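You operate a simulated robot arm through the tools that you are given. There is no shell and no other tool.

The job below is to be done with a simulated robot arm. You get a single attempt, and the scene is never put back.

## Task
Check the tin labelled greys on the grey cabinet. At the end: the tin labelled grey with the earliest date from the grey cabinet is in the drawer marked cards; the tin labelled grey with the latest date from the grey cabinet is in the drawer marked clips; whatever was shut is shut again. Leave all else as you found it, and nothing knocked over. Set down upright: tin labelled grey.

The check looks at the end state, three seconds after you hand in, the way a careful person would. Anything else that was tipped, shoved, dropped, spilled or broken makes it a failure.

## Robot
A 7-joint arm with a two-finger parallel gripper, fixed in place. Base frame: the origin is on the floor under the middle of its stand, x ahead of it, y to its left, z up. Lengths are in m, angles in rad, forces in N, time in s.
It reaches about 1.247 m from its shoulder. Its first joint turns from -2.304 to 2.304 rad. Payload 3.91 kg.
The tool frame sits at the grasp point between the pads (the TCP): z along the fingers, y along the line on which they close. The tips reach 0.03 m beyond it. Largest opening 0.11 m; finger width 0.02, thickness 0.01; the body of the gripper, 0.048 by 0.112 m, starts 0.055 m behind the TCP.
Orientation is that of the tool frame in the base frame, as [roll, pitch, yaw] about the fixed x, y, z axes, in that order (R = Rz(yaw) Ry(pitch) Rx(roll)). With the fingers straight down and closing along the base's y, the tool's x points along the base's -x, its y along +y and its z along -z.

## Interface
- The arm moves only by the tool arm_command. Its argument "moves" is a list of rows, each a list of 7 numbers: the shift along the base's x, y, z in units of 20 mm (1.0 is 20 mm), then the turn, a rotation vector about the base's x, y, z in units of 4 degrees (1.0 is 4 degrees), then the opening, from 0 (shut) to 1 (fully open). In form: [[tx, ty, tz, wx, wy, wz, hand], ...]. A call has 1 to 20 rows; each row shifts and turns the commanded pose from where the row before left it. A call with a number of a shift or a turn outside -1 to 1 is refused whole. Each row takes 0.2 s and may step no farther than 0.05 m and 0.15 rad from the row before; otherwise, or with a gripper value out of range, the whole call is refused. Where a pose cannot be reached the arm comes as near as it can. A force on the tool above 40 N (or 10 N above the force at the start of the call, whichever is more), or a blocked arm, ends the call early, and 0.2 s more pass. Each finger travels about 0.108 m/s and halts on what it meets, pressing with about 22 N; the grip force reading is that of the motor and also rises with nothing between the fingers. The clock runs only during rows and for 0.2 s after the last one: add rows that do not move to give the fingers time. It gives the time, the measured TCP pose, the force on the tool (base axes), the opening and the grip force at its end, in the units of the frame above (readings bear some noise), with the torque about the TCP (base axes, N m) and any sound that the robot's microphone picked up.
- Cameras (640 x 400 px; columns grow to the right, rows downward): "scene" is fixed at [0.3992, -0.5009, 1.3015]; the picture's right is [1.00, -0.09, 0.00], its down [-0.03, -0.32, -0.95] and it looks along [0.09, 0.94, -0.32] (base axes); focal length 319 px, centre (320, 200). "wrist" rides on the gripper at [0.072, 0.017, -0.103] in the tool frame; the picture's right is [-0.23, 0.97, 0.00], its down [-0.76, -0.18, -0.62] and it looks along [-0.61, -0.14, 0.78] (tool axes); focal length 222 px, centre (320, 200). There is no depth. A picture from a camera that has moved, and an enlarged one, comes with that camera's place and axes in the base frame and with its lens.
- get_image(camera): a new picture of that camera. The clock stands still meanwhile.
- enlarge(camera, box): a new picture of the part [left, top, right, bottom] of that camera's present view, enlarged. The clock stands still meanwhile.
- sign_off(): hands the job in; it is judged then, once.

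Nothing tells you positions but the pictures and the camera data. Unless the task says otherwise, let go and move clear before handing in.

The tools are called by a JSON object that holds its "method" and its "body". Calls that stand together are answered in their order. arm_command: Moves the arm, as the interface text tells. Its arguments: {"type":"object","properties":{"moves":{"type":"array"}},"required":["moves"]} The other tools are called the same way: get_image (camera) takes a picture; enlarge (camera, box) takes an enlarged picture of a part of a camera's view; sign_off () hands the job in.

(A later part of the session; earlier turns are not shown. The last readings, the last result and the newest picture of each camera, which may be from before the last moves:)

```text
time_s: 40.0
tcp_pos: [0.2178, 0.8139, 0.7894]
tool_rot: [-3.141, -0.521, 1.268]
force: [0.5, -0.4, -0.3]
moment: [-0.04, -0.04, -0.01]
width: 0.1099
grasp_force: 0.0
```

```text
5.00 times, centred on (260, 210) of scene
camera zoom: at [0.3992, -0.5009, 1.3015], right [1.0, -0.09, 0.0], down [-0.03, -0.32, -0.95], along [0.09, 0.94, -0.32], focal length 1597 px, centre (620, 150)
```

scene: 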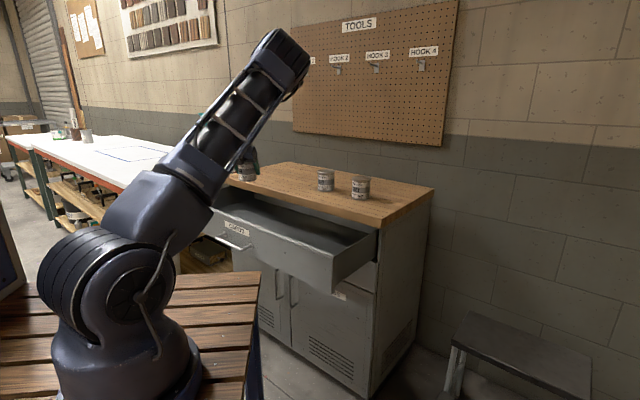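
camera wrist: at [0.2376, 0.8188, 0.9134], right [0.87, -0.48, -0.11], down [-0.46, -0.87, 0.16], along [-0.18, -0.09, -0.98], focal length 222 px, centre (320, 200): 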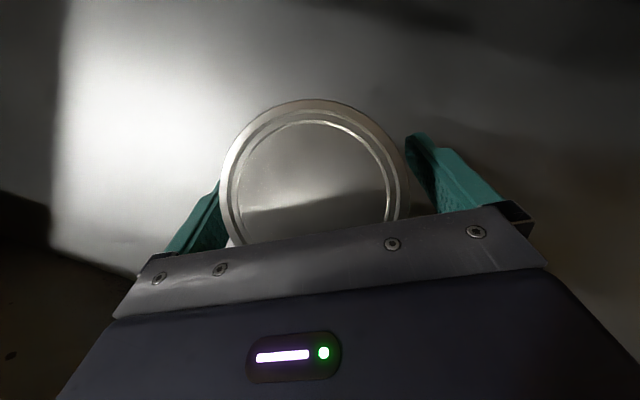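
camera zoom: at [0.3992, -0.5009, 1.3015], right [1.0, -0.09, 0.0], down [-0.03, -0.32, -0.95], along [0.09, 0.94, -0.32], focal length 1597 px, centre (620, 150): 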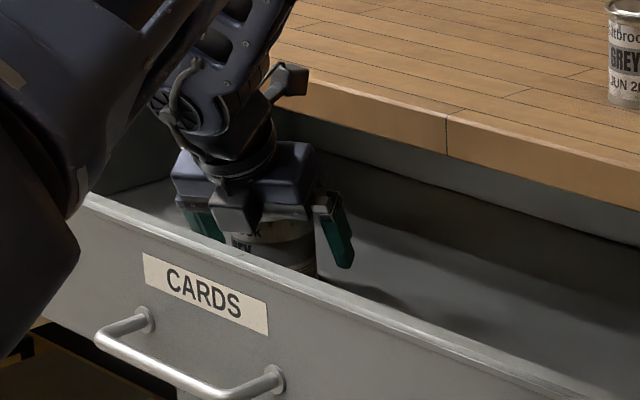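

The tin stands free between the open fingers. I'll withdraw straight up and check it is upright.

{"method": "arm_command", "body": {"moves": [[0, 0, 0.4, 0, 0, 0, 1], [0, 0, 0.8, 0, 0, 0, 1], [0, 0, 1, 0, 0, 0, 1], [0, 0, 1, 0, 0, 0, 1], [0, 0, 1, 0, 0, 0, 1], [0, 0, 1, 0, 0, 0, 1], [0, 0, 1, 0, 0, 0, 1], [0, 0, 1, 0, 0, 0, 1], [0, 0, 1, 0, 0, 0, 1], [0, 0, 1, 0, 0, 0, 1], [0, 0, 0.5, 0, 0, 0, 1]]}}

{"method": "get_image", "body": {"camera": "wrist"}}

{"method": "enlarge", "body": {"camera": "scene", "box": [180, 150, 400, 290]}}

```text
time_s: 42.4
tcp_pos: [0.2189, 0.8139, 0.9826]
tool_rot: [3.141, -0.525, 1.268]
force: [0.4, 0.0, -0.1]
moment: [-0.01, -0.01, 0.03]
width: 0.11
grasp_force: 0.0
```

```text
taken
camera wrist: at [0.2383, 0.8194, 1.107], right [0.87, -0.48, -0.11], down [-0.46, -0.87, 0.16], along [-0.17, -0.09, -0.98], focal length 222 px, centre (320, 200)
```

wrist: 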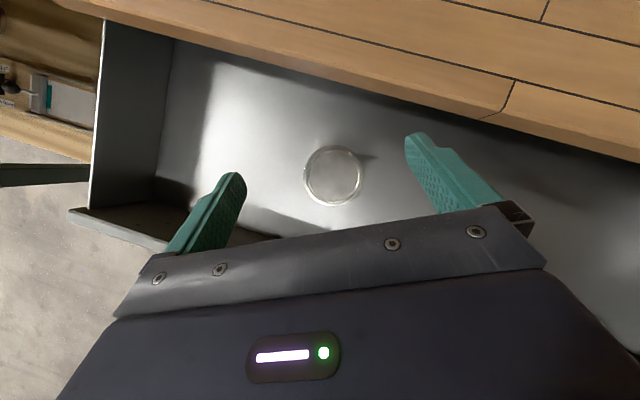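

```text
2.86 times, centred on (290, 220) of scene
camera zoom: at [0.3992, -0.5009, 1.3015], right [1.0, -0.09, 0.0], down [-0.03, -0.32, -0.95], along [0.09, 0.94, -0.32], focal length 912 px, centre (406, 143)
```

zoom: 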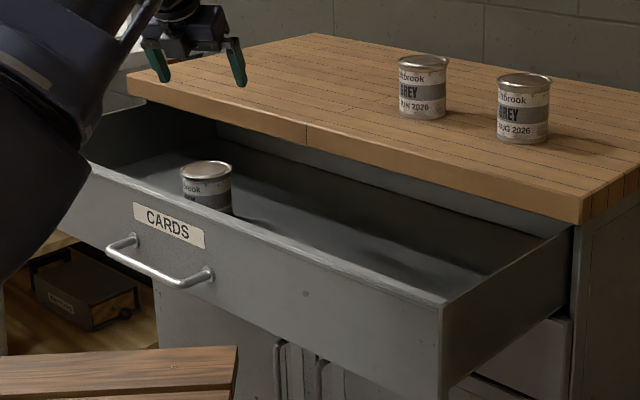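

The APR tin stands upright in the CARDS drawer and nothing else has moved. Next I turn the hand back to the handle orientation so I can regrip the CARDS handle and push the drawer shut.

{"method": "arm_command", "body": {"moves": [[-0.335, -0.76, 0.1, -0.895, 0.28, 0, 1], [-0.335, -0.76, 0.1, -0.895, 0.28, 0, 1], [-0.335, -0.76, 0.1, -0.895, 0.28, 0, 1], [-0.335, -0.76, 0.1, -0.895, 0.28, 0, 1], [-0.335, -0.76, 0.1, -0.895, 0.28, 0, 1], [-0.335, -0.76, 0.1, -0.895, 0.28, 0, 1], [-0.335, -0.76, 0.1, -0.895, 0.28, 0, 1], [-0.335, -0.76, 0.1, -0.895, 0.28, 0, 1], [-0.335, -0.76, 0, 0, 0, 0.98, 0.8], [-0.335, -0.76, 0, 0, 0, 0.98, 0.6], [-0.335, -0.76, 0, 0, 0, 0.98, 0.36], [-0.335, -0.76, 0, 0, 0, 0.98, 0.36], [-0.335, -0.76, 0, 0, 0, 0.98, 0.36], [-0.335, -0.76, 0, 0, 0, 0.98, 0.36], [-0.335, -0.76, 0, 0, 0, 0.98, 0.36], [-0.335, -0.76, 0, 0, 0, 0.98, 0.36], [-0.335, -0.76, 0, 0, 0, 0.98, 0.36], [-0.335, -0.76, 0, 0, 0, 0.98, 0.36], [-0.335, -0.76, 0, 0, 0, 0.98, 0.36], [-0.335, -0.76, 0, 0, 0, 0.98, 0.36]]}}

```text
time_s: 46.6
tcp_pos: [0.0853, 0.5093, 0.999]
tool_rot: [3.14, 0.001, 2.089]
force: [0.7, -0.1, -1.0]
moment: [0.03, 0.02, 0.02]
width: 0.0395
grasp_force: 0.0
```

The hand is nearly in line with the handle. I'll finish the turn, tilt 45° and descend to the pre-grasp point.

{"method": "arm_command", "body": {"moves": [[0, 0, 0, 0, 0, 0.956, 0.36], [0, 0, 0, 0, 0, 0.956, 0.36], [0, 0, 0, 0, 0, 0.956, 0.36], [0, 0, 0, 0, 0, 0.956, 0.36], [0, 0, -0.3, 0.994, -0.994, 0, 0.36], [0, 0, -0.6, 0.994, -0.994, 0, 0.36], [0, 0, -0.8, 0.994, -0.994, 0, 0.36], [0, 0, -0.8, 0.994, -0.994, 0, 0.36], [0, 0, -0.8, 0.994, -0.994, 0, 0.36], [0, 0, -0.8, 0.994, -0.994, 0, 0.36], [0, 0, -0.8, 0.994, -0.994, 0, 0.36], [0, 0, -0.8, 0.994, -0.994, 0, 0.36], [0, 0, 0, 0, 0, 0, 0.36]]}}

{"method": "get_image", "body": {"camera": "wrist"}}

{"method": "enlarge", "body": {"camera": "scene", "box": [180, 150, 340, 270]}}

```text
time_s: 49.4
tcp_pos: [0.0839, 0.5084, 0.8849]
tool_rot: [2.356, 0.0, 2.353]
force: [-0.4, -0.1, 0.6]
moment: [0.01, -0.02, 0.02]
width: 0.0397
grasp_force: 0.1
```

```text
taken
camera wrist: at [-0.0101, 0.5173, 0.9679], right [0.65, 0.32, 0.69], down [0.14, -0.94, 0.31], along [0.75, -0.11, -0.65], focal length 222 px, centre (320, 200)
```

wrist: 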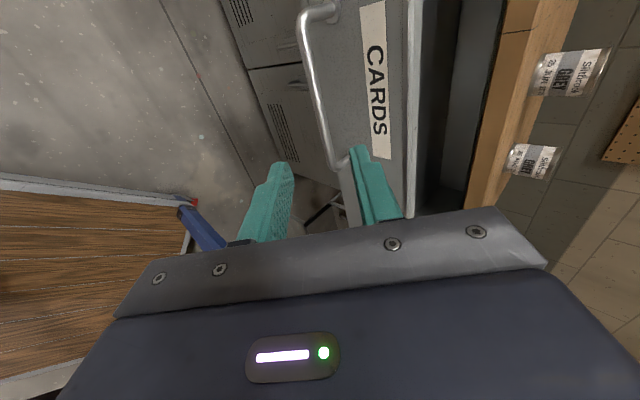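

```text
3.33 times, centred on (260, 210) of scene
camera zoom: at [0.3992, -0.5009, 1.3015], right [1.0, -0.09, 0.0], down [-0.03, -0.32, -0.95], along [0.09, 0.94, -0.32], focal length 1065 px, centre (520, 167)
```

zoom: 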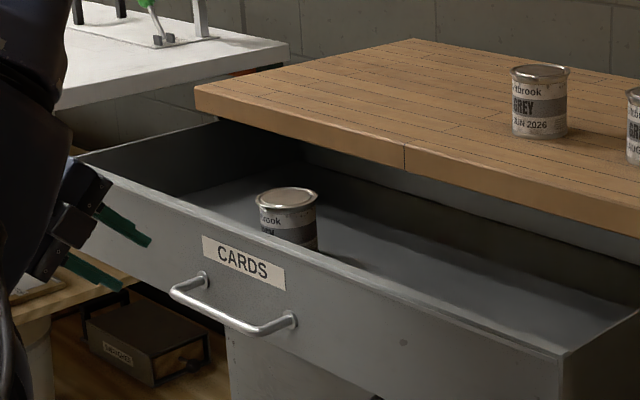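

The drawer hasn't moved and the bar lies between the finger lines. I'll slide in along the tool axis onto the bar.

{"method": "arm_command", "body": {"moves": [[0.477, 0.478, -0.668, 0, 0, 0, 0.36], [0.477, 0.478, -0.668, 0, 0, 0, 0.36], [0.477, 0.478, -0.668, 0, 0, 0, 0.36], [0.477, 0.478, -0.668, 0, 0, 0, 0.36], [0.477, 0.478, -0.668, 0, 0, 0, 0.36], [0.477, 0.478, -0.668, 0, 0, 0, 0.36], [0, 0, 0, 0, 0, 0, 0.36]]}}

{"method": "get_image", "body": {"camera": "wrist"}}

{"method": "enlarge", "body": {"camera": "scene", "box": [180, 190, 280, 260]}}

```text
time_s: 51.0
tcp_pos: [0.1418, 0.5665, 0.8052]
tool_rot: [2.356, -0.004, 2.356]
force: [1.1, 0.3, 0.4]
moment: [-0.03, -0.01, -0.05]
width: 0.0393
grasp_force: 0.0
```

```text
taken
camera wrist: at [0.0466, 0.5745, 0.8882], right [0.65, 0.32, 0.69], down [0.14, -0.94, 0.31], along [0.75, -0.11, -0.65], focal length 222 px, centre (320, 200)
```

wrist: 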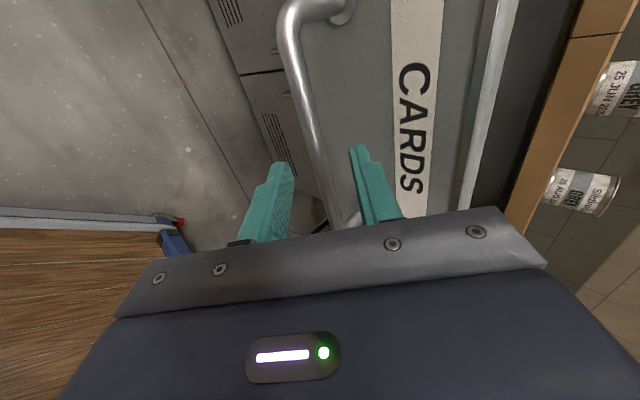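

```text
5.71 times, centred on (230, 225) of scene
camera zoom: at [0.3992, -0.5009, 1.3015], right [1.0, -0.09, 0.0], down [-0.03, -0.32, -0.95], along [0.09, 0.94, -0.32], focal length 1825 px, centre (834, 57)
```

zoom: 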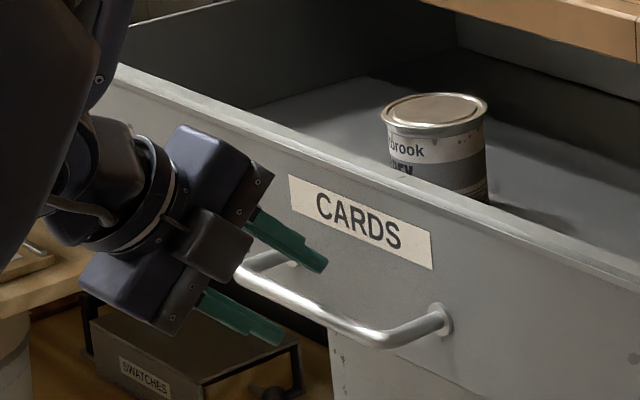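

The bar is squarely between the fingers, so I'll advance the last bit and grip.

{"method": "arm_command", "body": {"moves": [[0.44, 0.44, -0.64, 0, 0, 0, 0.36], [0.44, 0.44, -0.64, 0, 0, 0, 0.36], [0, 0, 0, 0, 0, 0, 0.2], [0, 0, 0, 0, 0, 0, 0], [0, 0, 0, 0, 0, 0, 0]]}}

```text
time_s: 52.2
tcp_pos: [0.1601, 0.5836, 0.7797]
tool_rot: [2.355, -0.001, 2.354]
force: [2.0, 1.2, 8.9]
moment: [-0.4, -0.48, 0.1]
width: 0.0116
grasp_force: 45.3
```

Gripped again at 11.6 mm width. I'll push the drawer in gently along the cabinet's normal.

{"method": "arm_command", "body": {"moves": [[0.1, 0.1, 0.05, 0, 0, 0, 0], [0.2, 0.2, 0, 0, 0, 0, 0], [0.3, 0.3, 0, 0, 0, 0, 0], [0.35, 0.35, 0, 0, 0, 0, 0], [0.4, 0.4, 0, 0, 0, 0, 0], [0.4, 0.4, 0, 0, 0, 0, 0], [0.4, 0.4, 0, 0, 0, 0, 0], [0.4, 0.4, 0, 0, 0, 0, 0], [0.4, 0.4, 0, 0, 0, 0, 0], [0.4, 0.4, 0, 0, 0, 0, 0], [0.4, 0.4, 0, 0, 0, 0, 0], [0.4, 0.4, 0, 0, 0, 0, 0]]}}

{"method": "enlarge", "body": {"camera": "scene", "box": [180, 150, 400, 290]}}

```text
time_s: 54.8
tcp_pos: [0.2423, 0.6668, 0.7787]
tool_rot: [2.357, -0.002, 2.355]
force: [-0.8, 1.8, -13.1]
moment: [0.06, -0.08, 0.64]
width: 0.0116
grasp_force: 45.1
```

```text
2.86 times, centred on (290, 220) of scene
camera zoom: at [0.3992, -0.5009, 1.3015], right [1.0, -0.09, 0.0], down [-0.03, -0.32, -0.95], along [0.09, 0.94, -0.32], focal length 912 px, centre (406, 143)
```

zoom: 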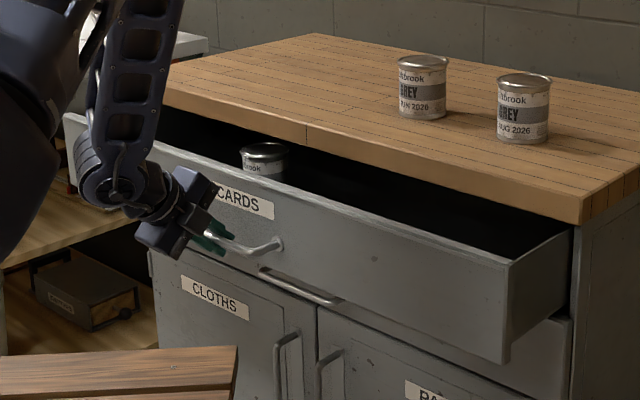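

The drawer is sliding in with the tin standing. I'll continue until it's closed.

{"method": "arm_command", "body": {"moves": [[0.4, 0.4, -0.05, 0, 0, 0, 0], [0.4, 0.4, 0, 0, 0, 0, 0], [0.4, 0.4, 0, 0, 0, 0, 0], [0.4, 0.4, 0, 0, 0, 0, 0], [0.4, 0.4, 0, 0, 0, 0, 0], [0.4, 0.4, 0, 0, 0, 0, 0], [0.4, 0.4, 0, 0, 0, 0, 0], [0.4, 0.4, 0, 0, 0, 0, 0], [0.4, 0.4, 0, 0, 0, 0, 0], [0.4, 0.4, 0, 0, 0, 0, 0], [0.3, 0.3, 0, 0, 0, 0, 0], [0.2, 0.2, 0, 0, 0, 0, 0], [0.15, 0.15, 0, 0, 0, 0, 0], [0.1, 0.1, 0, 0, 0, 0, 0]]}}

{"method": "enlarge", "body": {"camera": "scene", "box": [200, 150, 440, 300]}}

```text
time_s: 57.8
tcp_pos: [0.3379, 0.7629, 0.7781]
tool_rot: [2.354, -0.001, 2.356]
force: [2.5, 1.7, 7.9]
moment: [-0.26, -0.27, 0.39]
width: 0.0118
grasp_force: 45.1
```

```text
2.67 times, centred on (320, 225) of scene
camera zoom: at [0.3992, -0.5009, 1.3015], right [1.0, -0.09, 0.0], down [-0.03, -0.32, -0.95], along [0.09, 0.94, -0.32], focal length 852 px, centre (320, 133)
```

zoom: 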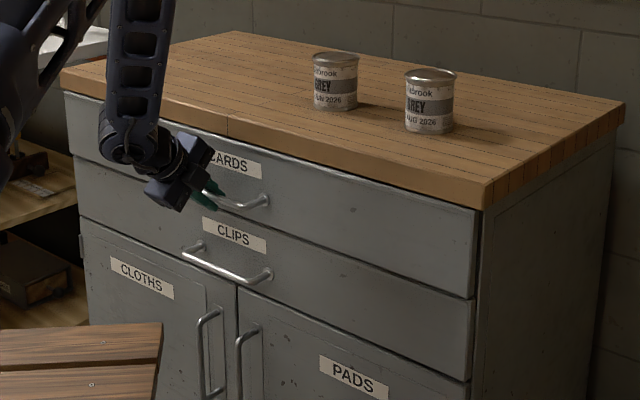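

Nearly closed, with about 6 mm left. I'll nudge in small steps until I feel the stop.

{"method": "arm_command", "body": {"moves": [[0.1, 0.1, -0.03, 0, 0, 0, 0], [0.1, 0.1, 0, 0, 0, 0, 0], [0.1, 0.1, 0, 0, 0, 0, 0]]}}

{"method": "enlarge", "body": {"camera": "scene", "box": [300, 190, 410, 270]}}

```text
time_s: 58.6
tcp_pos: [0.3432, 0.7669, 0.7795]
tool_rot: [2.356, -0.002, 2.356]
force: [-2.6, -18.4, 22.9]
moment: [-0.35, -0.39, 0.27]
width: 0.0119
grasp_force: 44.9
```

```text
5.00 times, centred on (355, 230) of scene
camera zoom: at [0.3992, -0.5009, 1.3015], right [1.0, -0.09, 0.0], down [-0.03, -0.32, -0.95], along [0.09, 0.94, -0.32], focal length 1597 px, centre (145, 50)
```

zoom: 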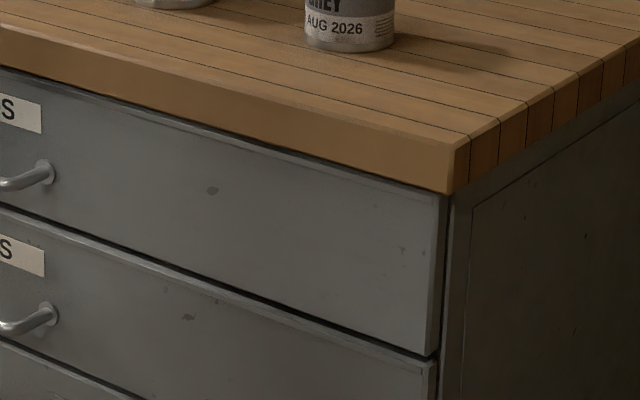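

The stop was felt, so the CARDS drawer is shut and flush. I'll release and back out, then check.

{"method": "arm_command", "body": {"moves": [[0, 0, 0, 0, 0, 0, 0.36], [0, 0, 0, 0, 0, 0, 0.36], [0, 0, 0, 0, 0, 0, 0.36], [-0.4, -0.4, 0.566, 0, 0, 0, 0.36], [-0.5, -0.5, 0.707, 0, 0, 0, 0.36], [-0.5, -0.5, 0.707, 0, 0, 0, 0.36], [-0.5, -0.5, 0.707, 0, 0, 0, 0.36], [-0.5, -0.5, 0.707, 0, 0, 0, 0.36], [0, 0, 0, 0, 0, 0, 0.36]]}}

{"method": "get_image", "body": {"camera": "wrist"}}

{"method": "enlarge", "body": {"camera": "scene", "box": [220, 150, 440, 290]}}

```text
time_s: 60.6
tcp_pos: [0.2954, 0.7195, 0.8452]
tool_rot: [2.357, 0.001, 2.354]
force: [-0.1, -0.1, -0.1]
moment: [0.03, -0.04, 0.0]
width: 0.0398
grasp_force: 0.1
```

```text
taken
camera wrist: at [0.2, 0.7281, 0.9298], right [0.65, 0.32, 0.69], down [0.14, -0.94, 0.31], along [0.75, -0.11, -0.65], focal length 222 px, centre (320, 200)
```

wrist: 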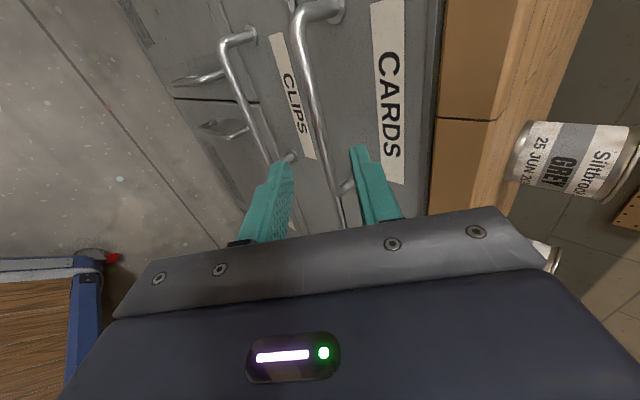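

```text
2.86 times, centred on (330, 220) of scene
camera zoom: at [0.3992, -0.5009, 1.3015], right [1.0, -0.09, 0.0], down [-0.03, -0.32, -0.95], along [0.09, 0.94, -0.32], focal length 912 px, centre (291, 143)
```

zoom: 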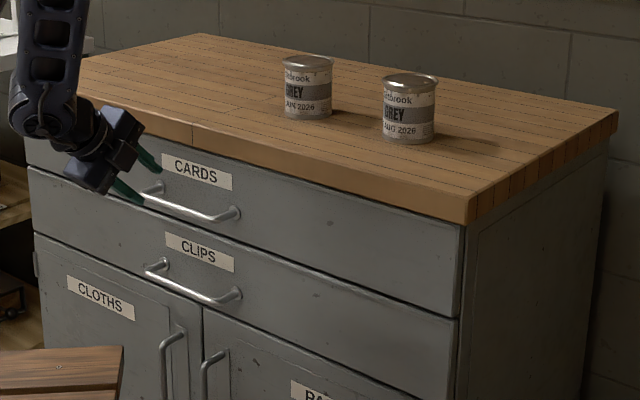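

CARDS is fully shut, matching the first picture. Now I'll step back and down to line up with the CLIPS handle, whose bar is at z≈0.637 directly below.

{"method": "arm_command", "body": {"moves": [[-0.75, -0.75, 0, 0, 0, 0, 0.36], [-0.75, -0.7, 0, 0, 0, 0, 0.36], [0, 0, -0.92, 0, 0, 0, 0.36], [0, 0, -0.92, 0, 0, 0, 0.36], [0, 0, -0.92, 0, 0, 0, 0.36], [0, 0, -0.92, 0, 0, 0, 0.36], [0, 0, -0.92, 0, 0, 0, 0.36], [0, 0, 0, 0, 0, 0, 0.36]]}}

{"method": "get_image", "body": {"camera": "wrist"}}

{"method": "enlarge", "body": {"camera": "wrist", "box": [180, 0, 440, 200]}}

{"method": "enlarge", "body": {"camera": "scene", "box": [220, 180, 320, 260]}}

```text
time_s: 62.4
tcp_pos: [0.2647, 0.6917, 0.7536]
tool_rot: [2.357, -0.003, 2.358]
force: [-0.1, 0.6, -0.4]
moment: [0.01, -0.01, -0.01]
width: 0.0397
grasp_force: 0.0
```

```text
taken
camera wrist: at [0.17, 0.6996, 0.837], right [0.65, 0.33, 0.69], down [0.14, -0.94, 0.31], along [0.75, -0.11, -0.65], focal length 222 px, centre (320, 200)
```

wrist: 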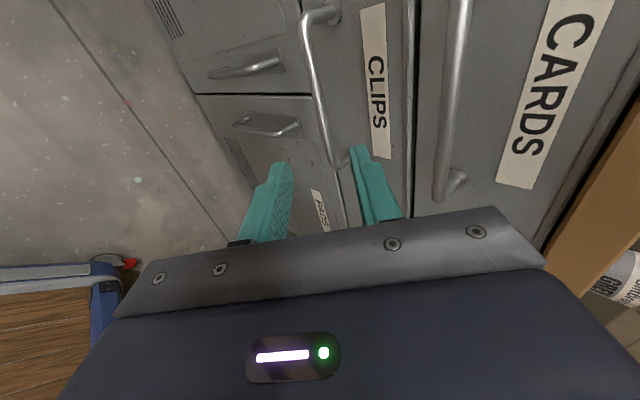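

```text
2.00 times, centred on (310, 100) of wrist
camera zoom: at [0.17, 0.6996, 0.837], right [0.65, 0.33, 0.69], down [0.14, -0.94, 0.31], along [0.75, -0.11, -0.65], focal length 444 px, centre (340, 400)
```

zoom: 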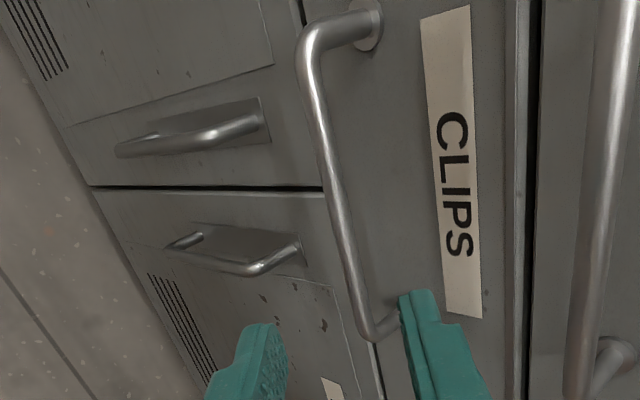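

```text
5.00 times, centred on (270, 220) of scene
camera zoom: at [0.3992, -0.5009, 1.3015], right [1.0, -0.09, 0.0], down [-0.03, -0.32, -0.95], along [0.09, 0.94, -0.32], focal length 1597 px, centre (570, 100)
```

zoom: 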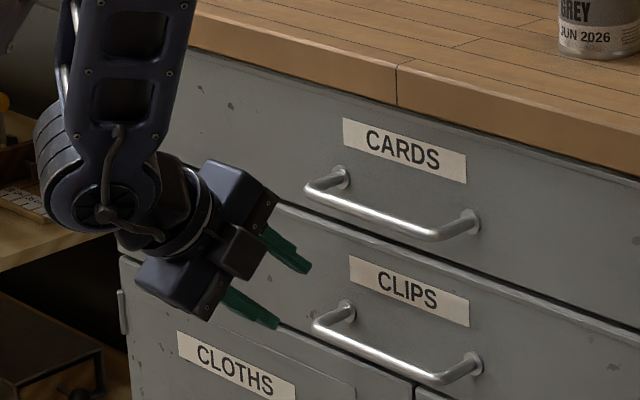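

The CLIPS bar triangulates to about (0.350, 0.775, 0.639), right where I expected. I'll slide in along the tool axis.

{"method": "arm_command", "body": {"moves": [[0.486, 0.479, -0.6725, 0, 0, 0, 0.36], [0.486, 0.479, -0.6725, 0, 0, 0, 0.36], [0.486, 0.479, -0.6725, 0, 0, 0, 0.36], [0.486, 0.479, -0.6725, 0, 0, 0, 0.36], [0.486, 0.479, -0.6725, 0, 0, 0, 0.36], [0.486, 0.479, -0.6725, 0, 0, 0, 0.36], [0, 0, 0, 0, 0, 0, 0.36]]}}

{"method": "get_image", "body": {"camera": "wrist"}}

{"method": "enlarge", "body": {"camera": "scene", "box": [220, 180, 320, 260]}}

```text
time_s: 64.0
tcp_pos: [0.3238, 0.7495, 0.6729]
tool_rot: [2.357, -0.002, 2.357]
force: [0.2, -0.2, 0.5]
moment: [0.0, 0.0, -0.07]
width: 0.0395
grasp_force: 0.1
```

```text
taken
camera wrist: at [0.229, 0.7569, 0.7564], right [0.65, 0.33, 0.69], down [0.14, -0.94, 0.31], along [0.75, -0.11, -0.65], focal length 222 px, centre (320, 200)
```

wrist: 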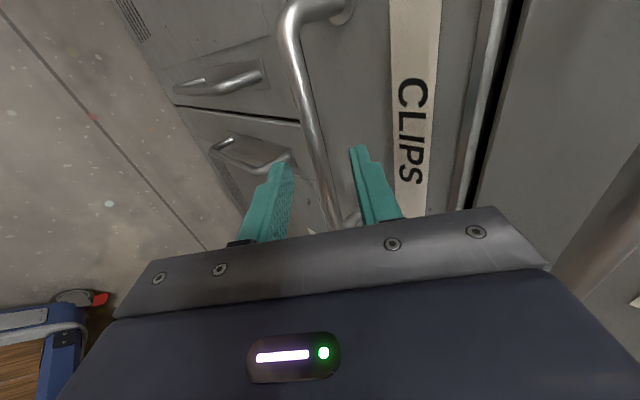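

```text
5.00 times, centred on (270, 220) of scene
camera zoom: at [0.3992, -0.5009, 1.3015], right [1.0, -0.09, 0.0], down [-0.03, -0.32, -0.95], along [0.09, 0.94, -0.32], focal length 1597 px, centre (570, 100)
```

zoom: 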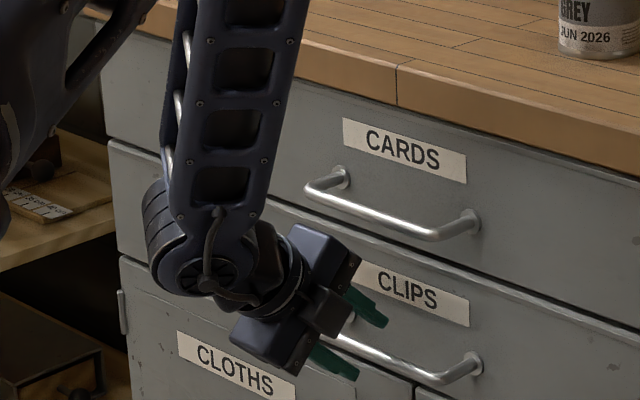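

Same straddle as before and no contact forces. I'll advance and close on the CLIPS bar.

{"method": "arm_command", "body": {"moves": [[0.46, 0.46, -0.66, 0, 0, 0, 0.36], [0.46, 0.46, -0.66, 0, 0, 0, 0.36], [0, 0, 0, 0, 0, 0, 0.2], [0, 0, 0, 0, 0, 0, 0], [0, 0, 0, 0, 0, 0, 0]]}}

{"method": "get_image", "body": {"camera": "wrist"}}

```text
time_s: 65.2
tcp_pos: [0.3425, 0.7683, 0.6468]
tool_rot: [2.354, 0.0, 2.358]
force: [2.0, 1.0, -1.4]
moment: [-0.05, -0.07, 0.67]
width: 0.0116
grasp_force: 45.4
```

```text
taken
camera wrist: at [0.2475, 0.7755, 0.7298], right [0.65, 0.33, 0.69], down [0.14, -0.94, 0.31], along [0.75, -0.11, -0.65], focal length 222 px, centre (320, 200)
```

wrist: 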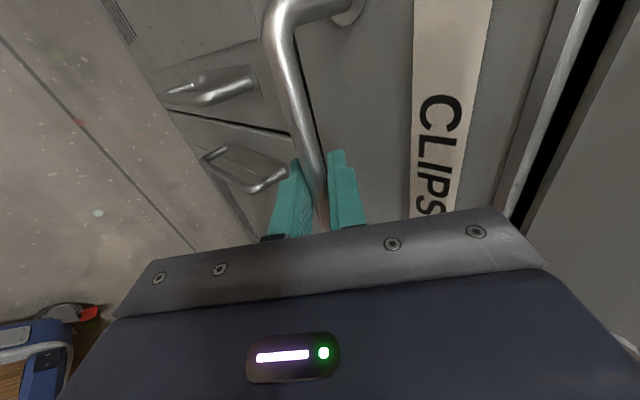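

Gripped at 11.6 mm width with low side load. I'll pull the CLIPS drawer out.

{"method": "arm_command", "body": {"moves": [[-0.3, -0.3, 0, 0, 0, 0, 0], [-0.4, -0.4, 0, 0, 0, 0, 0], [-0.5, -0.5, 0, 0, 0, 0, 0], [-0.5, -0.5, 0, 0, 0, 0, 0], [-0.5, -0.5, 0, 0, 0, 0, 0], [-0.5, -0.5, 0, 0, 0, 0, 0], [-0.5, -0.5, 0, 0, 0, 0, 0], [-0.5, -0.5, 0, 0, 0, 0, 0], [-0.5, -0.5, 0, 0, 0, 0, 0], [-0.5, -0.5, 0, 0, 0, 0, 0]]}}

{"method": "get_image", "body": {"camera": "scene"}}

{"method": "get_image", "body": {"camera": "wrist"}}

```text
time_s: 67.4
tcp_pos: [0.2474, 0.6728, 0.6457]
tool_rot: [2.358, -0.001, 2.356]
force: [-0.1, -0.3, -27.5]
moment: [-0.02, 0.05, 0.82]
width: 0.0117
grasp_force: 45.1
```

```text
taken
```

scene: 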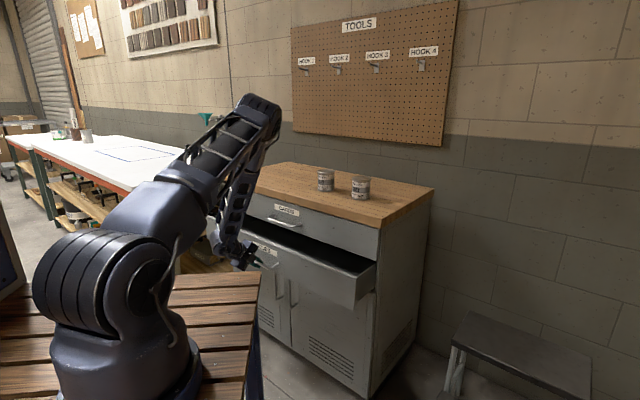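

```text
taken
camera wrist: at [0.153, 0.681, 0.73], right [0.65, 0.33, 0.69], down [0.14, -0.94, 0.32], along [0.75, -0.11, -0.65], focal length 222 px, centre (320, 200)
```

wrist: 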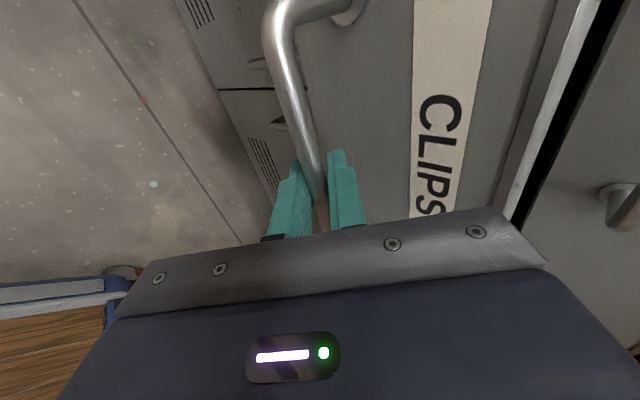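

CLIPS is about 13 cm out. I'll correct the small vertical load and pull further.

{"method": "arm_command", "body": {"moves": [[-0.4, -0.4, -0.085, 0, 0, 0, 0], [-0.5, -0.5, 0, 0, 0, 0, 0], [-0.5, -0.5, 0, 0, 0, 0, 0], [-0.5, -0.5, 0, 0, 0, 0, 0], [-0.5, -0.5, 0, 0, 0, 0, 0], [-0.5, -0.5, 0, 0, 0, 0, 0], [-0.5, -0.5, 0, 0, 0, 0, 0], [-0.5, -0.5, 0, 0, 0, 0, 0], [-0.4, -0.4, 0, 0, 0, 0, 0]]}}

{"method": "get_image", "body": {"camera": "scene"}}

```text
time_s: 69.4
tcp_pos: [0.1619, 0.5855, 0.6458]
tool_rot: [2.354, -0.002, 2.356]
force: [8.8, -11.5, 25.2]
moment: [0.1, 0.06, 0.86]
width: 0.0117
grasp_force: 44.8
```

```text
taken
```

scene: 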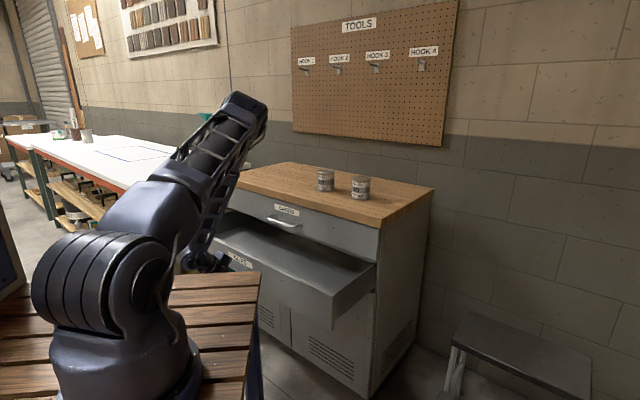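

CLIPS is about 26 cm open. I'll release, back away and rise, straightening the tool downwards.

{"method": "arm_command", "body": {"moves": [[0, 0, 0.06, 0, 0, 0, 0.2], [0, 0, 0, 0, 0, 0, 0.36], [0, 0, 0, 0, 0, 0, 0.36], [-0.4, -0.4, 0.566, 0, 0, 0, 0.36], [-0.5, -0.5, 0.707, 0, 0, 0, 0.36], [-0.5, -0.5, 0.707, 0, 0, 0, 0.36], [-0.5, -0.5, 0.707, 0, 0, 0, 0.36], [-0.3, -0.3, 0.9, 0, 0, 0, 0.36], [0, 0, 1, 0, 0, 0, 0.5], [0, 0, 1, 0, 0, 0, 0.7], [0, 0, 1, 0, 0, 0, 1], [0, 0, 1, 0, 0, 0, 1], [0, 0, 1, -0.994, 0.994, 0, 1], [0, 0, 1, -0.994, 0.994, 0, 1], [0, 0, 1, -0.994, 0.994, 0, 1], [0, 0, 1, -0.994, 0.994, 0, 1], [0, 0, 1, -0.994, 0.994, 0, 1], [0, 0, 1, -0.994, 0.994, 0, 1], [0, 0, 1, -0.994, 0.994, 0, 1], [0, 0, 1, -0.994, 0.994, 0, 1]]}}

{"method": "get_image", "body": {"camera": "scene"}}

{"method": "get_image", "body": {"camera": "wrist"}}

```text
time_s: 73.6
tcp_pos: [0.1165, 0.5424, 0.9594]
tool_rot: [-3.141, 0.0, 2.355]
force: [-0.5, 0.3, -0.1]
moment: [0.02, -0.03, 0.02]
width: 0.1102
grasp_force: 0.1
```

```text
taken
```

scene: 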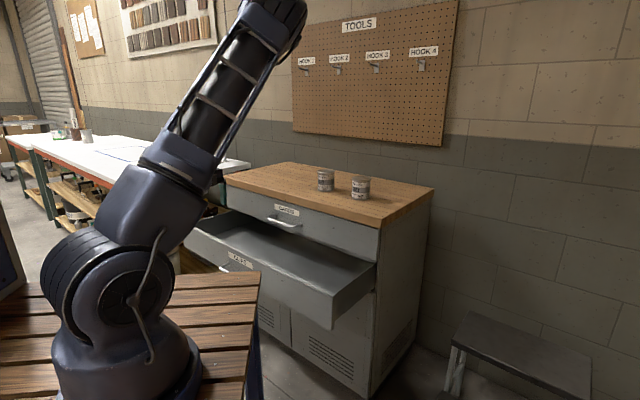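

```text
taken
camera wrist: at [0.0778, 0.6063, 1.061], right [0.85, 0.53, 0.0], down [0.41, -0.66, 0.62], along [0.33, -0.53, -0.78], focal length 222 px, centre (320, 200)
```

wrist: 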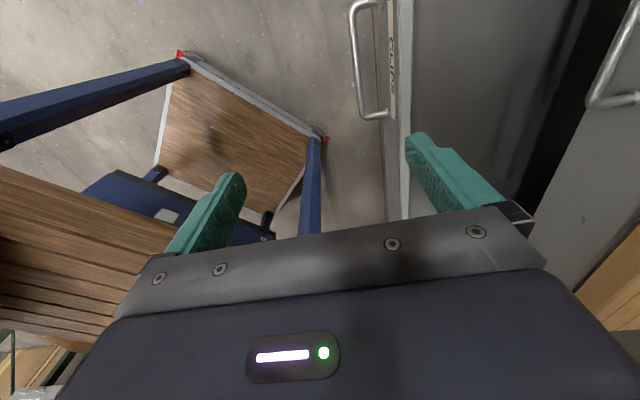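

The CLIPS drawer is open and stays put. Now I rise and swing toward the AUG tin, turning the wrist so the fingers close across the radial direction there.

{"method": "arm_command", "body": {"moves": [[0.5, 0.05, 1, 0, 0, -0.98, 1], [1, 0.05, 1, 0, 0, -0.98, 1], [1, 0.05, 1, 0, 0, -0.98, 1], [1, 0.05, 1, 0, 0, -0.98, 1], [1, 0.05, 1, 0, 0, -0.98, 1], [1, 0.05, 1, 0, 0, -0.98, 1], [1, 0.05, 0.5, 0, 0, -0.98, 1], [1, 0.05, 0, 0, 0, -0.98, 1], [1, 0.05, 0, 0, 0, -0.98, 1], [1, 0.05, 0, 0, 0, -0.98, 1], [1, 0.05, 0, 0, 0, -0.98, 1], [1, 0.05, 0, 0, 0, -0.98, 1], [1, 0.05, 0, 0, 0, -0.98, 1], [1, 0.05, 0, 0, 0, -0.98, 1], [1, 0.05, 0, 0, 0, -0.98, 1], [1, 0.05, 0, 0, 0, -0.98, 1], [1, 0.05, 0, 0, 0, -0.98, 1], [1, 0.05, 0, 0, 0, -0.98, 1], [1, 0.05, 0, 0, 0, -0.98, 1], [1, 0.05, 0, 0, 0, -0.98, 1]]}}

{"method": "get_image", "body": {"camera": "scene"}}

{"method": "get_image", "body": {"camera": "wrist"}}

```text
time_s: 77.8
tcp_pos: [0.5073, 0.5619, 1.0865]
tool_rot: [3.141, 0.0, 0.987]
force: [0.2, 0.1, 0.2]
moment: [0.01, -0.02, 0.03]
width: 0.1101
grasp_force: 0.0
```

```text
taken
```

scene: 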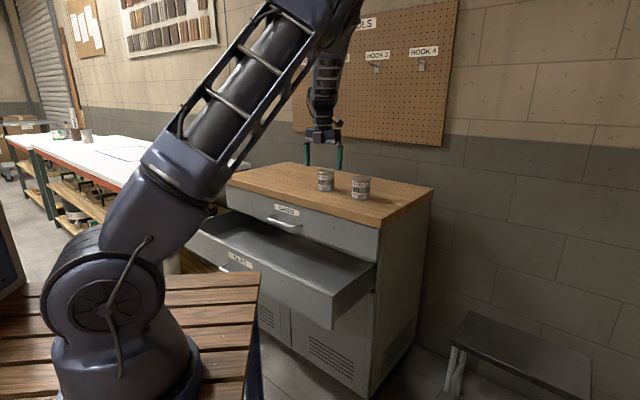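

```text
taken
camera wrist: at [0.5614, 0.614, 1.1897], right [0.69, -0.73, 0.0], down [-0.57, -0.54, 0.62], along [-0.45, -0.43, -0.78], focal length 222 px, centre (320, 200)
```

wrist: 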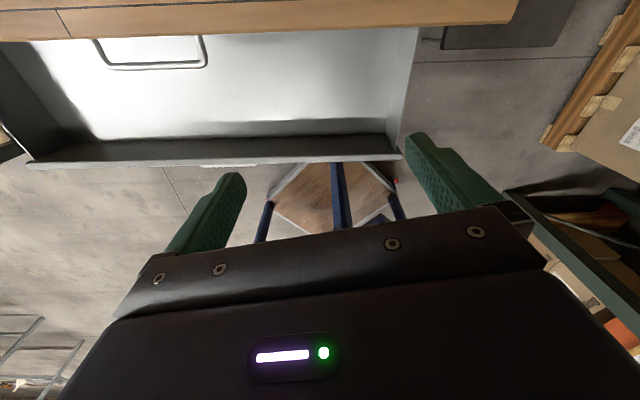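

I can see the CLIPS drawer is empty. I'll finish the wrist turn, tilt 30° outward and hover over the AUG tin.

{"method": "arm_command", "body": {"moves": [[0, 0, 0, 0, 0, -0.876, 1], [0, 0, 0, 0, 0, -0.876, 1], [0, 0, 0, 0, 0, -0.876, 1], [0.2, 0.2, 0, 0.674, -0.651, 0, 1], [0.5, 0.4, 0, 0.674, -0.651, 0, 1], [0.8, 0.6, 0, 0.674, -0.651, 0, 1], [0.9, 0.65, 0, 0.674, -0.651, 0, 1], [0.9, 0.65, 0, 0.674, -0.651, 0, 1], [0.9, 0.65, 0, 0.674, -0.651, 0, 1], [0.9, 0.65, 0, 0.674, -0.651, 0, 1], [0.8, 0.6, 0, 0.674, -0.651, 0, 1], [0, 0, 0, 0, 0, 0, 1]]}}

{"method": "get_image", "body": {"camera": "wrist"}}

{"method": "enlarge", "body": {"camera": "scene", "box": [260, 100, 440, 220]}}

```text
time_s: 80.4
tcp_pos: [0.626, 0.6514, 1.0895]
tool_rot: [3.141, -0.524, 0.803]
force: [-0.5, -0.9, -0.4]
moment: [-0.03, 0.02, 0.01]
width: 0.1098
grasp_force: 0.1
```

```text
taken
camera wrist: at [0.645, 0.6478, 1.213], right [0.56, -0.82, -0.11], down [-0.8, -0.58, 0.16], along [-0.2, 0.0, -0.98], focal length 222 px, centre (320, 200)
```

wrist: 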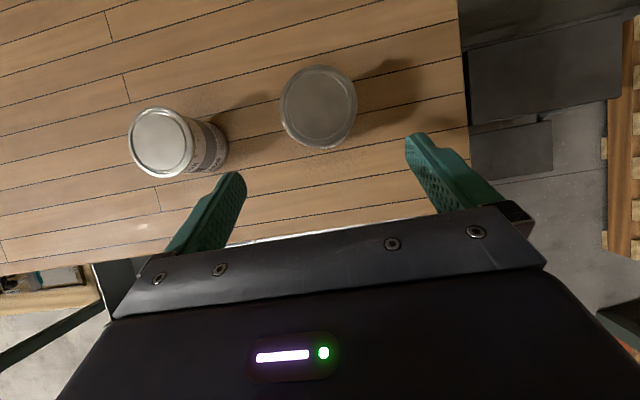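

```text
3.33 times, centred on (350, 160) of scene
camera zoom: at [0.3992, -0.5009, 1.3015], right [1.0, -0.09, 0.0], down [-0.03, -0.32, -0.95], along [0.09, 0.94, -0.32], focal length 1065 px, centre (220, 333)
```

zoom: 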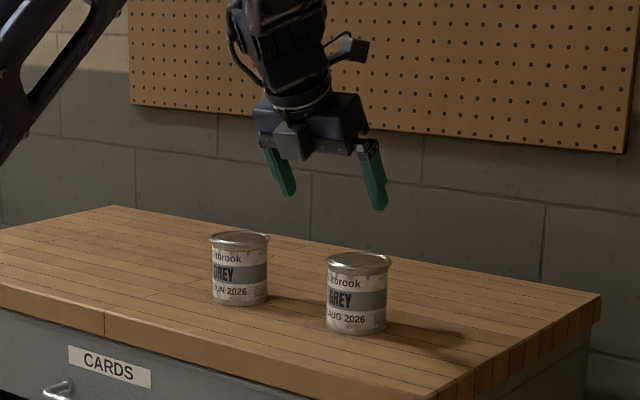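

The AUG tin's lid is at about (0.676, 0.703), centred between the fingers, and the JUN tin is well clear to the left. I'll descend partway and recheck.

{"method": "arm_command", "body": {"moves": [[0.314, 0.324, -0.89, 0, 0, 0, 1], [0.314, 0.324, -0.89, 0, 0, 0, 1], [0.314, 0.324, -0.89, 0, 0, 0, 1], [0.314, 0.324, -0.89, 0, 0, 0, 1], [0.314, 0.324, -0.89, 0, 0, 0, 1], [0, 0, 0, 0, 0, 0, 1]]}}

{"method": "get_image", "body": {"camera": "wrist"}}

{"method": "enlarge", "body": {"camera": "scene", "box": [260, 100, 440, 220]}}

```text
time_s: 81.8
tcp_pos: [0.656, 0.6834, 0.9979]
tool_rot: [3.14, -0.523, 0.802]
force: [-0.1, -0.1, -0.6]
moment: [0.0, 0.0, -0.03]
width: 0.1099
grasp_force: 0.0
```

```text
taken
camera wrist: at [0.6763, 0.6804, 1.1231], right [0.56, -0.82, -0.11], down [-0.8, -0.58, 0.16], along [-0.2, 0.0, -0.98], focal length 222 px, centre (320, 200)
```

wrist: 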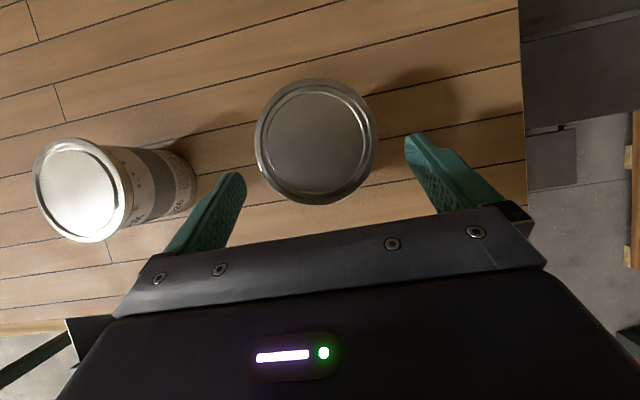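

```text
3.33 times, centred on (350, 160) of scene
camera zoom: at [0.3992, -0.5009, 1.3015], right [1.0, -0.09, 0.0], down [-0.03, -0.32, -0.95], along [0.09, 0.94, -0.32], focal length 1065 px, centre (220, 333)
```

zoom: 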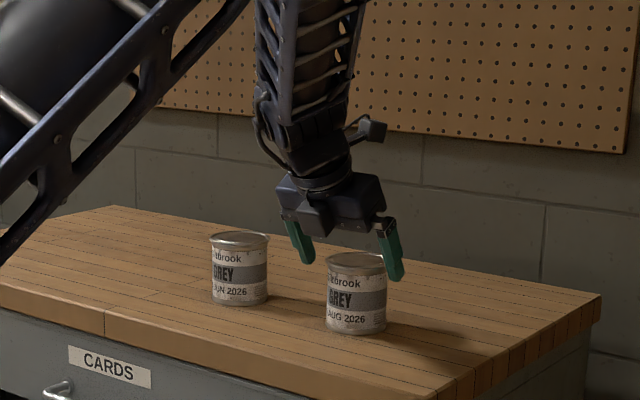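

The tin is centred at about (0.677, 0.704). I'll take the final descent and grip.

{"method": "arm_command", "body": {"moves": [[0.345, 0.345, -0.85, 0, 0, 0, 1], [0.345, 0.345, -0.85, 0, 0, 0, 1], [0.345, 0.345, -0.85, 0, 0, 0, 1], [0, 0, 0, 0, 0, 0, 1], [0, 0, 0, 0, 0, 0, 0.8], [0, 0, 0, 0, 0, 0, 0.65], [0, 0, 0, 0, 0, 0, 0.5], [0, 0, 0, 0, 0, 0, 0.4]]}}

{"method": "get_image", "body": {"camera": "wrist"}}

{"method": "enlarge", "body": {"camera": "scene", "box": [260, 100, 440, 220]}}

```text
time_s: 83.6
tcp_pos: [0.6775, 0.7039, 0.948]
tool_rot: [-3.141, -0.524, 0.803]
force: [-1.3, 1.5, 0.5]
moment: [-0.04, -0.05, -0.02]
width: 0.0778
grasp_force: 22.2
```

```text
taken
camera wrist: at [0.6975, 0.7007, 1.072], right [0.56, -0.82, -0.11], down [-0.8, -0.58, 0.16], along [-0.2, 0.0, -0.98], focal length 222 px, centre (320, 200)
```

wrist: 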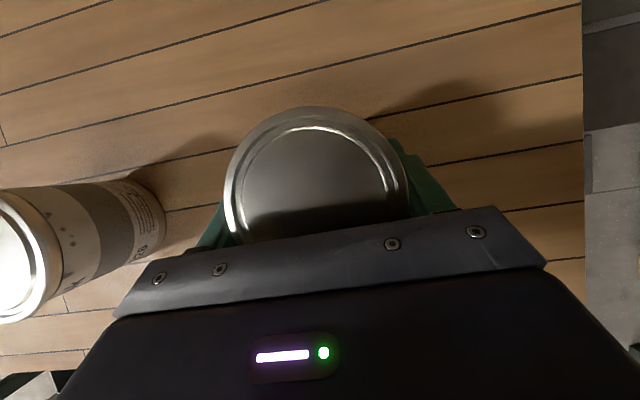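

```text
3.33 times, centred on (350, 160) of scene
camera zoom: at [0.3992, -0.5009, 1.3015], right [1.0, -0.09, 0.0], down [-0.03, -0.32, -0.95], along [0.09, 0.94, -0.32], focal length 1065 px, centre (220, 333)
```

zoom: 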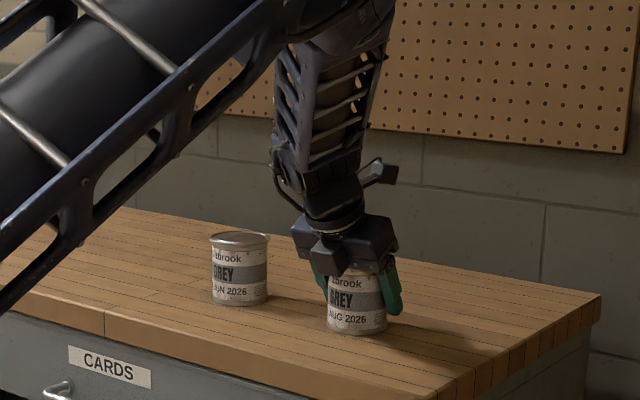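

Firm grip on the AUG tin at 78 mm. I'll lift and verify.

{"method": "arm_command", "body": {"moves": [[0, 0, 0.3, 0, 0, 0, 0.4], [0, 0, 0.6, 0, 0, 0, 0.4], [0, 0, 0.8, 0, 0, 0, 0.4], [0, 0, 0.8, 0, 0, 0, 0.4], [0, 0, 0.5, 0, 0, 0, 0.4]]}}

{"method": "enlarge", "body": {"camera": "scene", "box": [260, 100, 440, 220]}}

```text
time_s: 84.8
tcp_pos: [0.6775, 0.705, 1.0084]
tool_rot: [-3.14, -0.519, 0.802]
force: [-0.2, -0.2, -3.0]
moment: [0.01, -0.01, -0.02]
width: 0.0777
grasp_force: 21.6
```

```text
3.33 times, centred on (350, 160) of scene
camera zoom: at [0.3992, -0.5009, 1.3015], right [1.0, -0.09, 0.0], down [-0.03, -0.32, -0.95], along [0.09, 0.94, -0.32], focal length 1065 px, centre (220, 333)
```

zoom: 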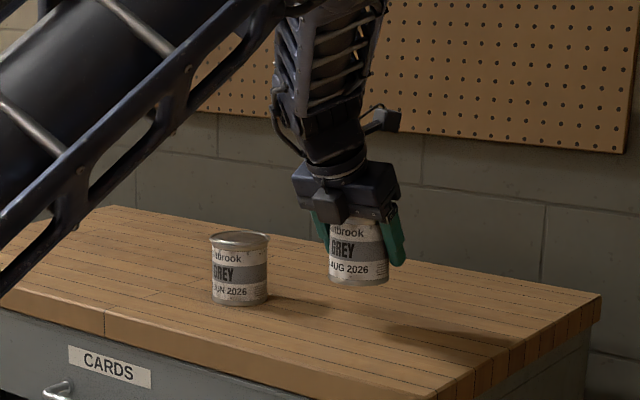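

The AUG tin is lifted and upright. I'll carry it back over the open CLIPS drawer, to the right of the CARDS handle.

{"method": "arm_command", "body": {"moves": [[-0.45, -0.37, 0, 0, 0, 0, 0.4], [-0.9, -0.71, 0, 0, 0, 0, 0.4], [-0.9, -0.71, 0, 0, 0, 0, 0.4], [-0.9, -0.71, 0, 0, 0, 0, 0.4], [-0.9, -0.71, 0, 0, 0, 0, 0.4], [-0.9, -0.71, 0, 0, 0, 0, 0.4], [-0.9, -0.71, 0, 0, 0, 0, 0.4], [-0.9, -0.71, 0, 0, 0, 0, 0.4], [-0.9, -0.71, 0, 0, 0, 0, 0.4], [-0.9, -0.71, 0, 0, 0, 0, 0.4], [-0.9, -0.71, 0, 0, 0, 0, 0.4], [-0.9, -0.71, 0, 0, 0, 0, 0.4], [-0.45, -0.37, 0, 0, 0, 0, 0.4], [0, 0, 0, 0, 0, 0, 0.4]]}}

{"method": "get_image", "body": {"camera": "scene"}}

{"method": "get_image", "body": {"camera": "wrist"}}

```text
time_s: 87.8
tcp_pos: [0.4628, 0.5332, 1.0083]
tool_rot: [-3.141, -0.525, 0.803]
force: [0.5, -0.1, -2.1]
moment: [0.0, -0.03, 0.01]
width: 0.0775
grasp_force: 22.0
```

```text
taken
```

scene: 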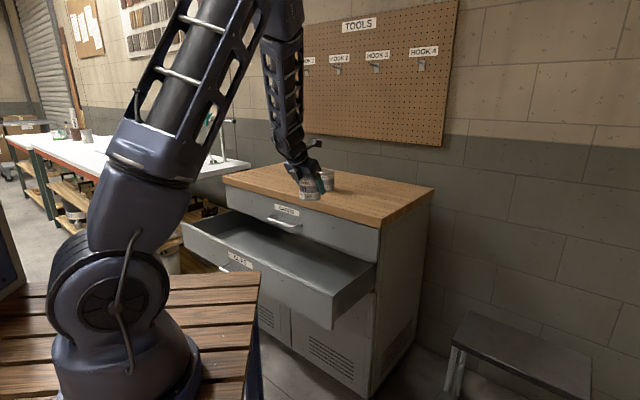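

```text
taken
camera wrist: at [0.4821, 0.5297, 1.1327], right [0.56, -0.82, -0.11], down [-0.8, -0.58, 0.16], along [-0.2, 0.0, -0.98], focal length 222 px, centre (320, 200)
```

wrist: 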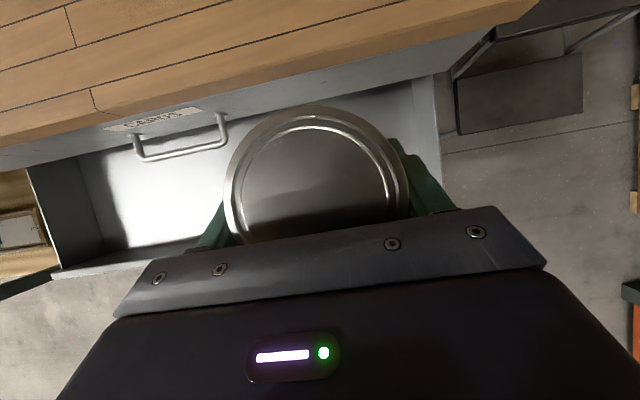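

The tin is over the CLIPS drawer with its right wall, the CARDS handle and the wooden edge all clear. I'll shift 1 cm inward and lower it.

{"method": "arm_command", "body": {"moves": [[0.35, 0.35, -0.3, 0, 0, 0, 0.4], [0, 0, -0.8, 0, 0, 0, 0.4], [0, 0, -1, 0, 0, 0, 0.4], [0, 0, -1, 0, 0, 0, 0.4], [0, 0, -1, 0, 0, 0, 0.4], [0, 0, -1, 0, 0, 0, 0.4], [0, 0, -1, 0, 0, 0, 0.4], [0, 0, -1, 0, 0, 0, 0.4], [0, 0, -1, 0, 0, 0, 0.4], [0, 0, 0, 0, 0, 0, 0.4]]}}

{"method": "get_image", "body": {"camera": "scene"}}

{"method": "get_image", "body": {"camera": "wrist"}}

```text
time_s: 90.0
tcp_pos: [0.4682, 0.5416, 0.8461]
tool_rot: [-3.141, -0.522, 0.802]
force: [-0.1, 0.6, -3.4]
moment: [0.0, 0.0, 0.04]
width: 0.0775
grasp_force: 22.3
```

```text
taken
```

scene: 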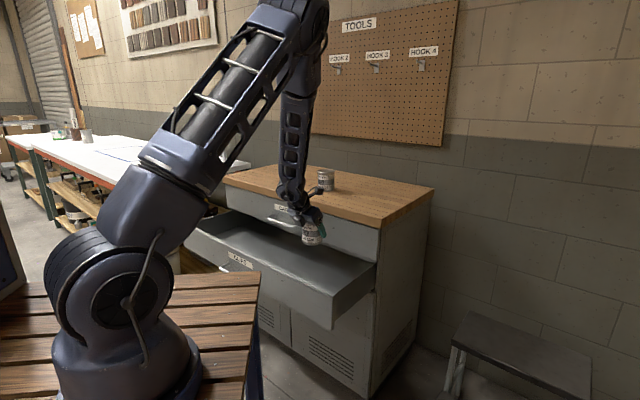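

```text
taken
camera wrist: at [0.4886, 0.537, 0.9705], right [0.56, -0.82, -0.11], down [-0.8, -0.58, 0.16], along [-0.2, 0.0, -0.98], focal length 222 px, centre (320, 200)
```

wrist: 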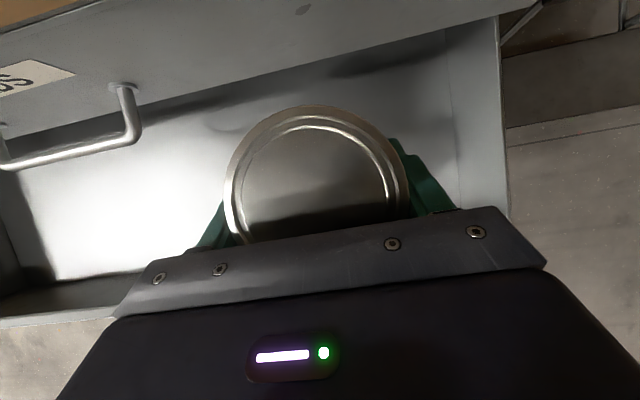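

Clearances look good. I'll continue down into the drawer.

{"method": "arm_command", "body": {"moves": [[0, 0, -0.6, 0, 0, 0, 0.4], [0, 0, -1, 0, 0, 0, 0.4], [0, 0, -1, 0, 0, 0, 0.4], [0, 0, -1, 0, 0, 0, 0.4], [0, 0, -1, 0, 0, 0, 0.4], [0, 0, -1, 0, 0, 0, 0.4], [0, 0, -1, 0, 0, 0, 0.4], [0, 0, -0.6, 0, 0, 0, 0.4], [0, 0, 0, 0, 0, 0, 0.4]]}}

{"method": "enlarge", "body": {"camera": "scene", "box": [220, 150, 420, 290]}}

{"method": "get_image", "body": {"camera": "wrist"}}

```text
time_s: 92.0
tcp_pos: [0.4694, 0.5408, 0.7006]
tool_rot: [-3.141, -0.524, 0.803]
force: [0.1, -0.3, -3.1]
moment: [0.02, 0.01, -0.02]
width: 0.0775
grasp_force: 21.7
```

```text
2.86 times, centred on (320, 220) of scene
camera zoom: at [0.3992, -0.5009, 1.3015], right [1.0, -0.09, 0.0], down [-0.03, -0.32, -0.95], along [0.09, 0.94, -0.32], focal length 912 px, centre (320, 143)
```

zoom: 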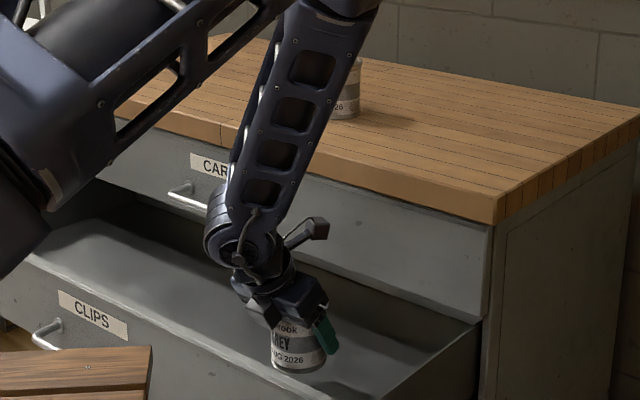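

```text
taken
camera wrist: at [0.4885, 0.5373, 0.8258], right [0.56, -0.82, -0.11], down [-0.8, -0.58, 0.16], along [-0.2, 0.0, -0.98], focal length 222 px, centre (320, 200)
```

wrist: 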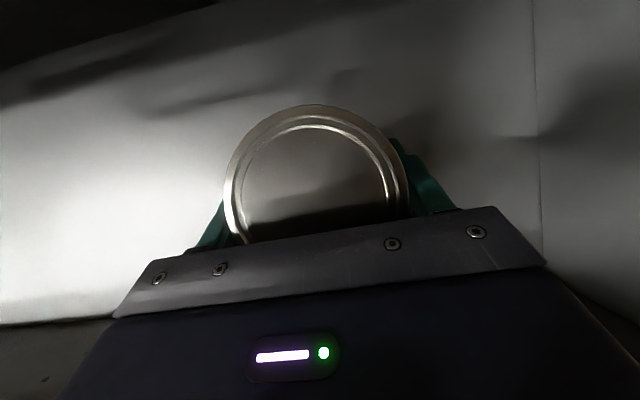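

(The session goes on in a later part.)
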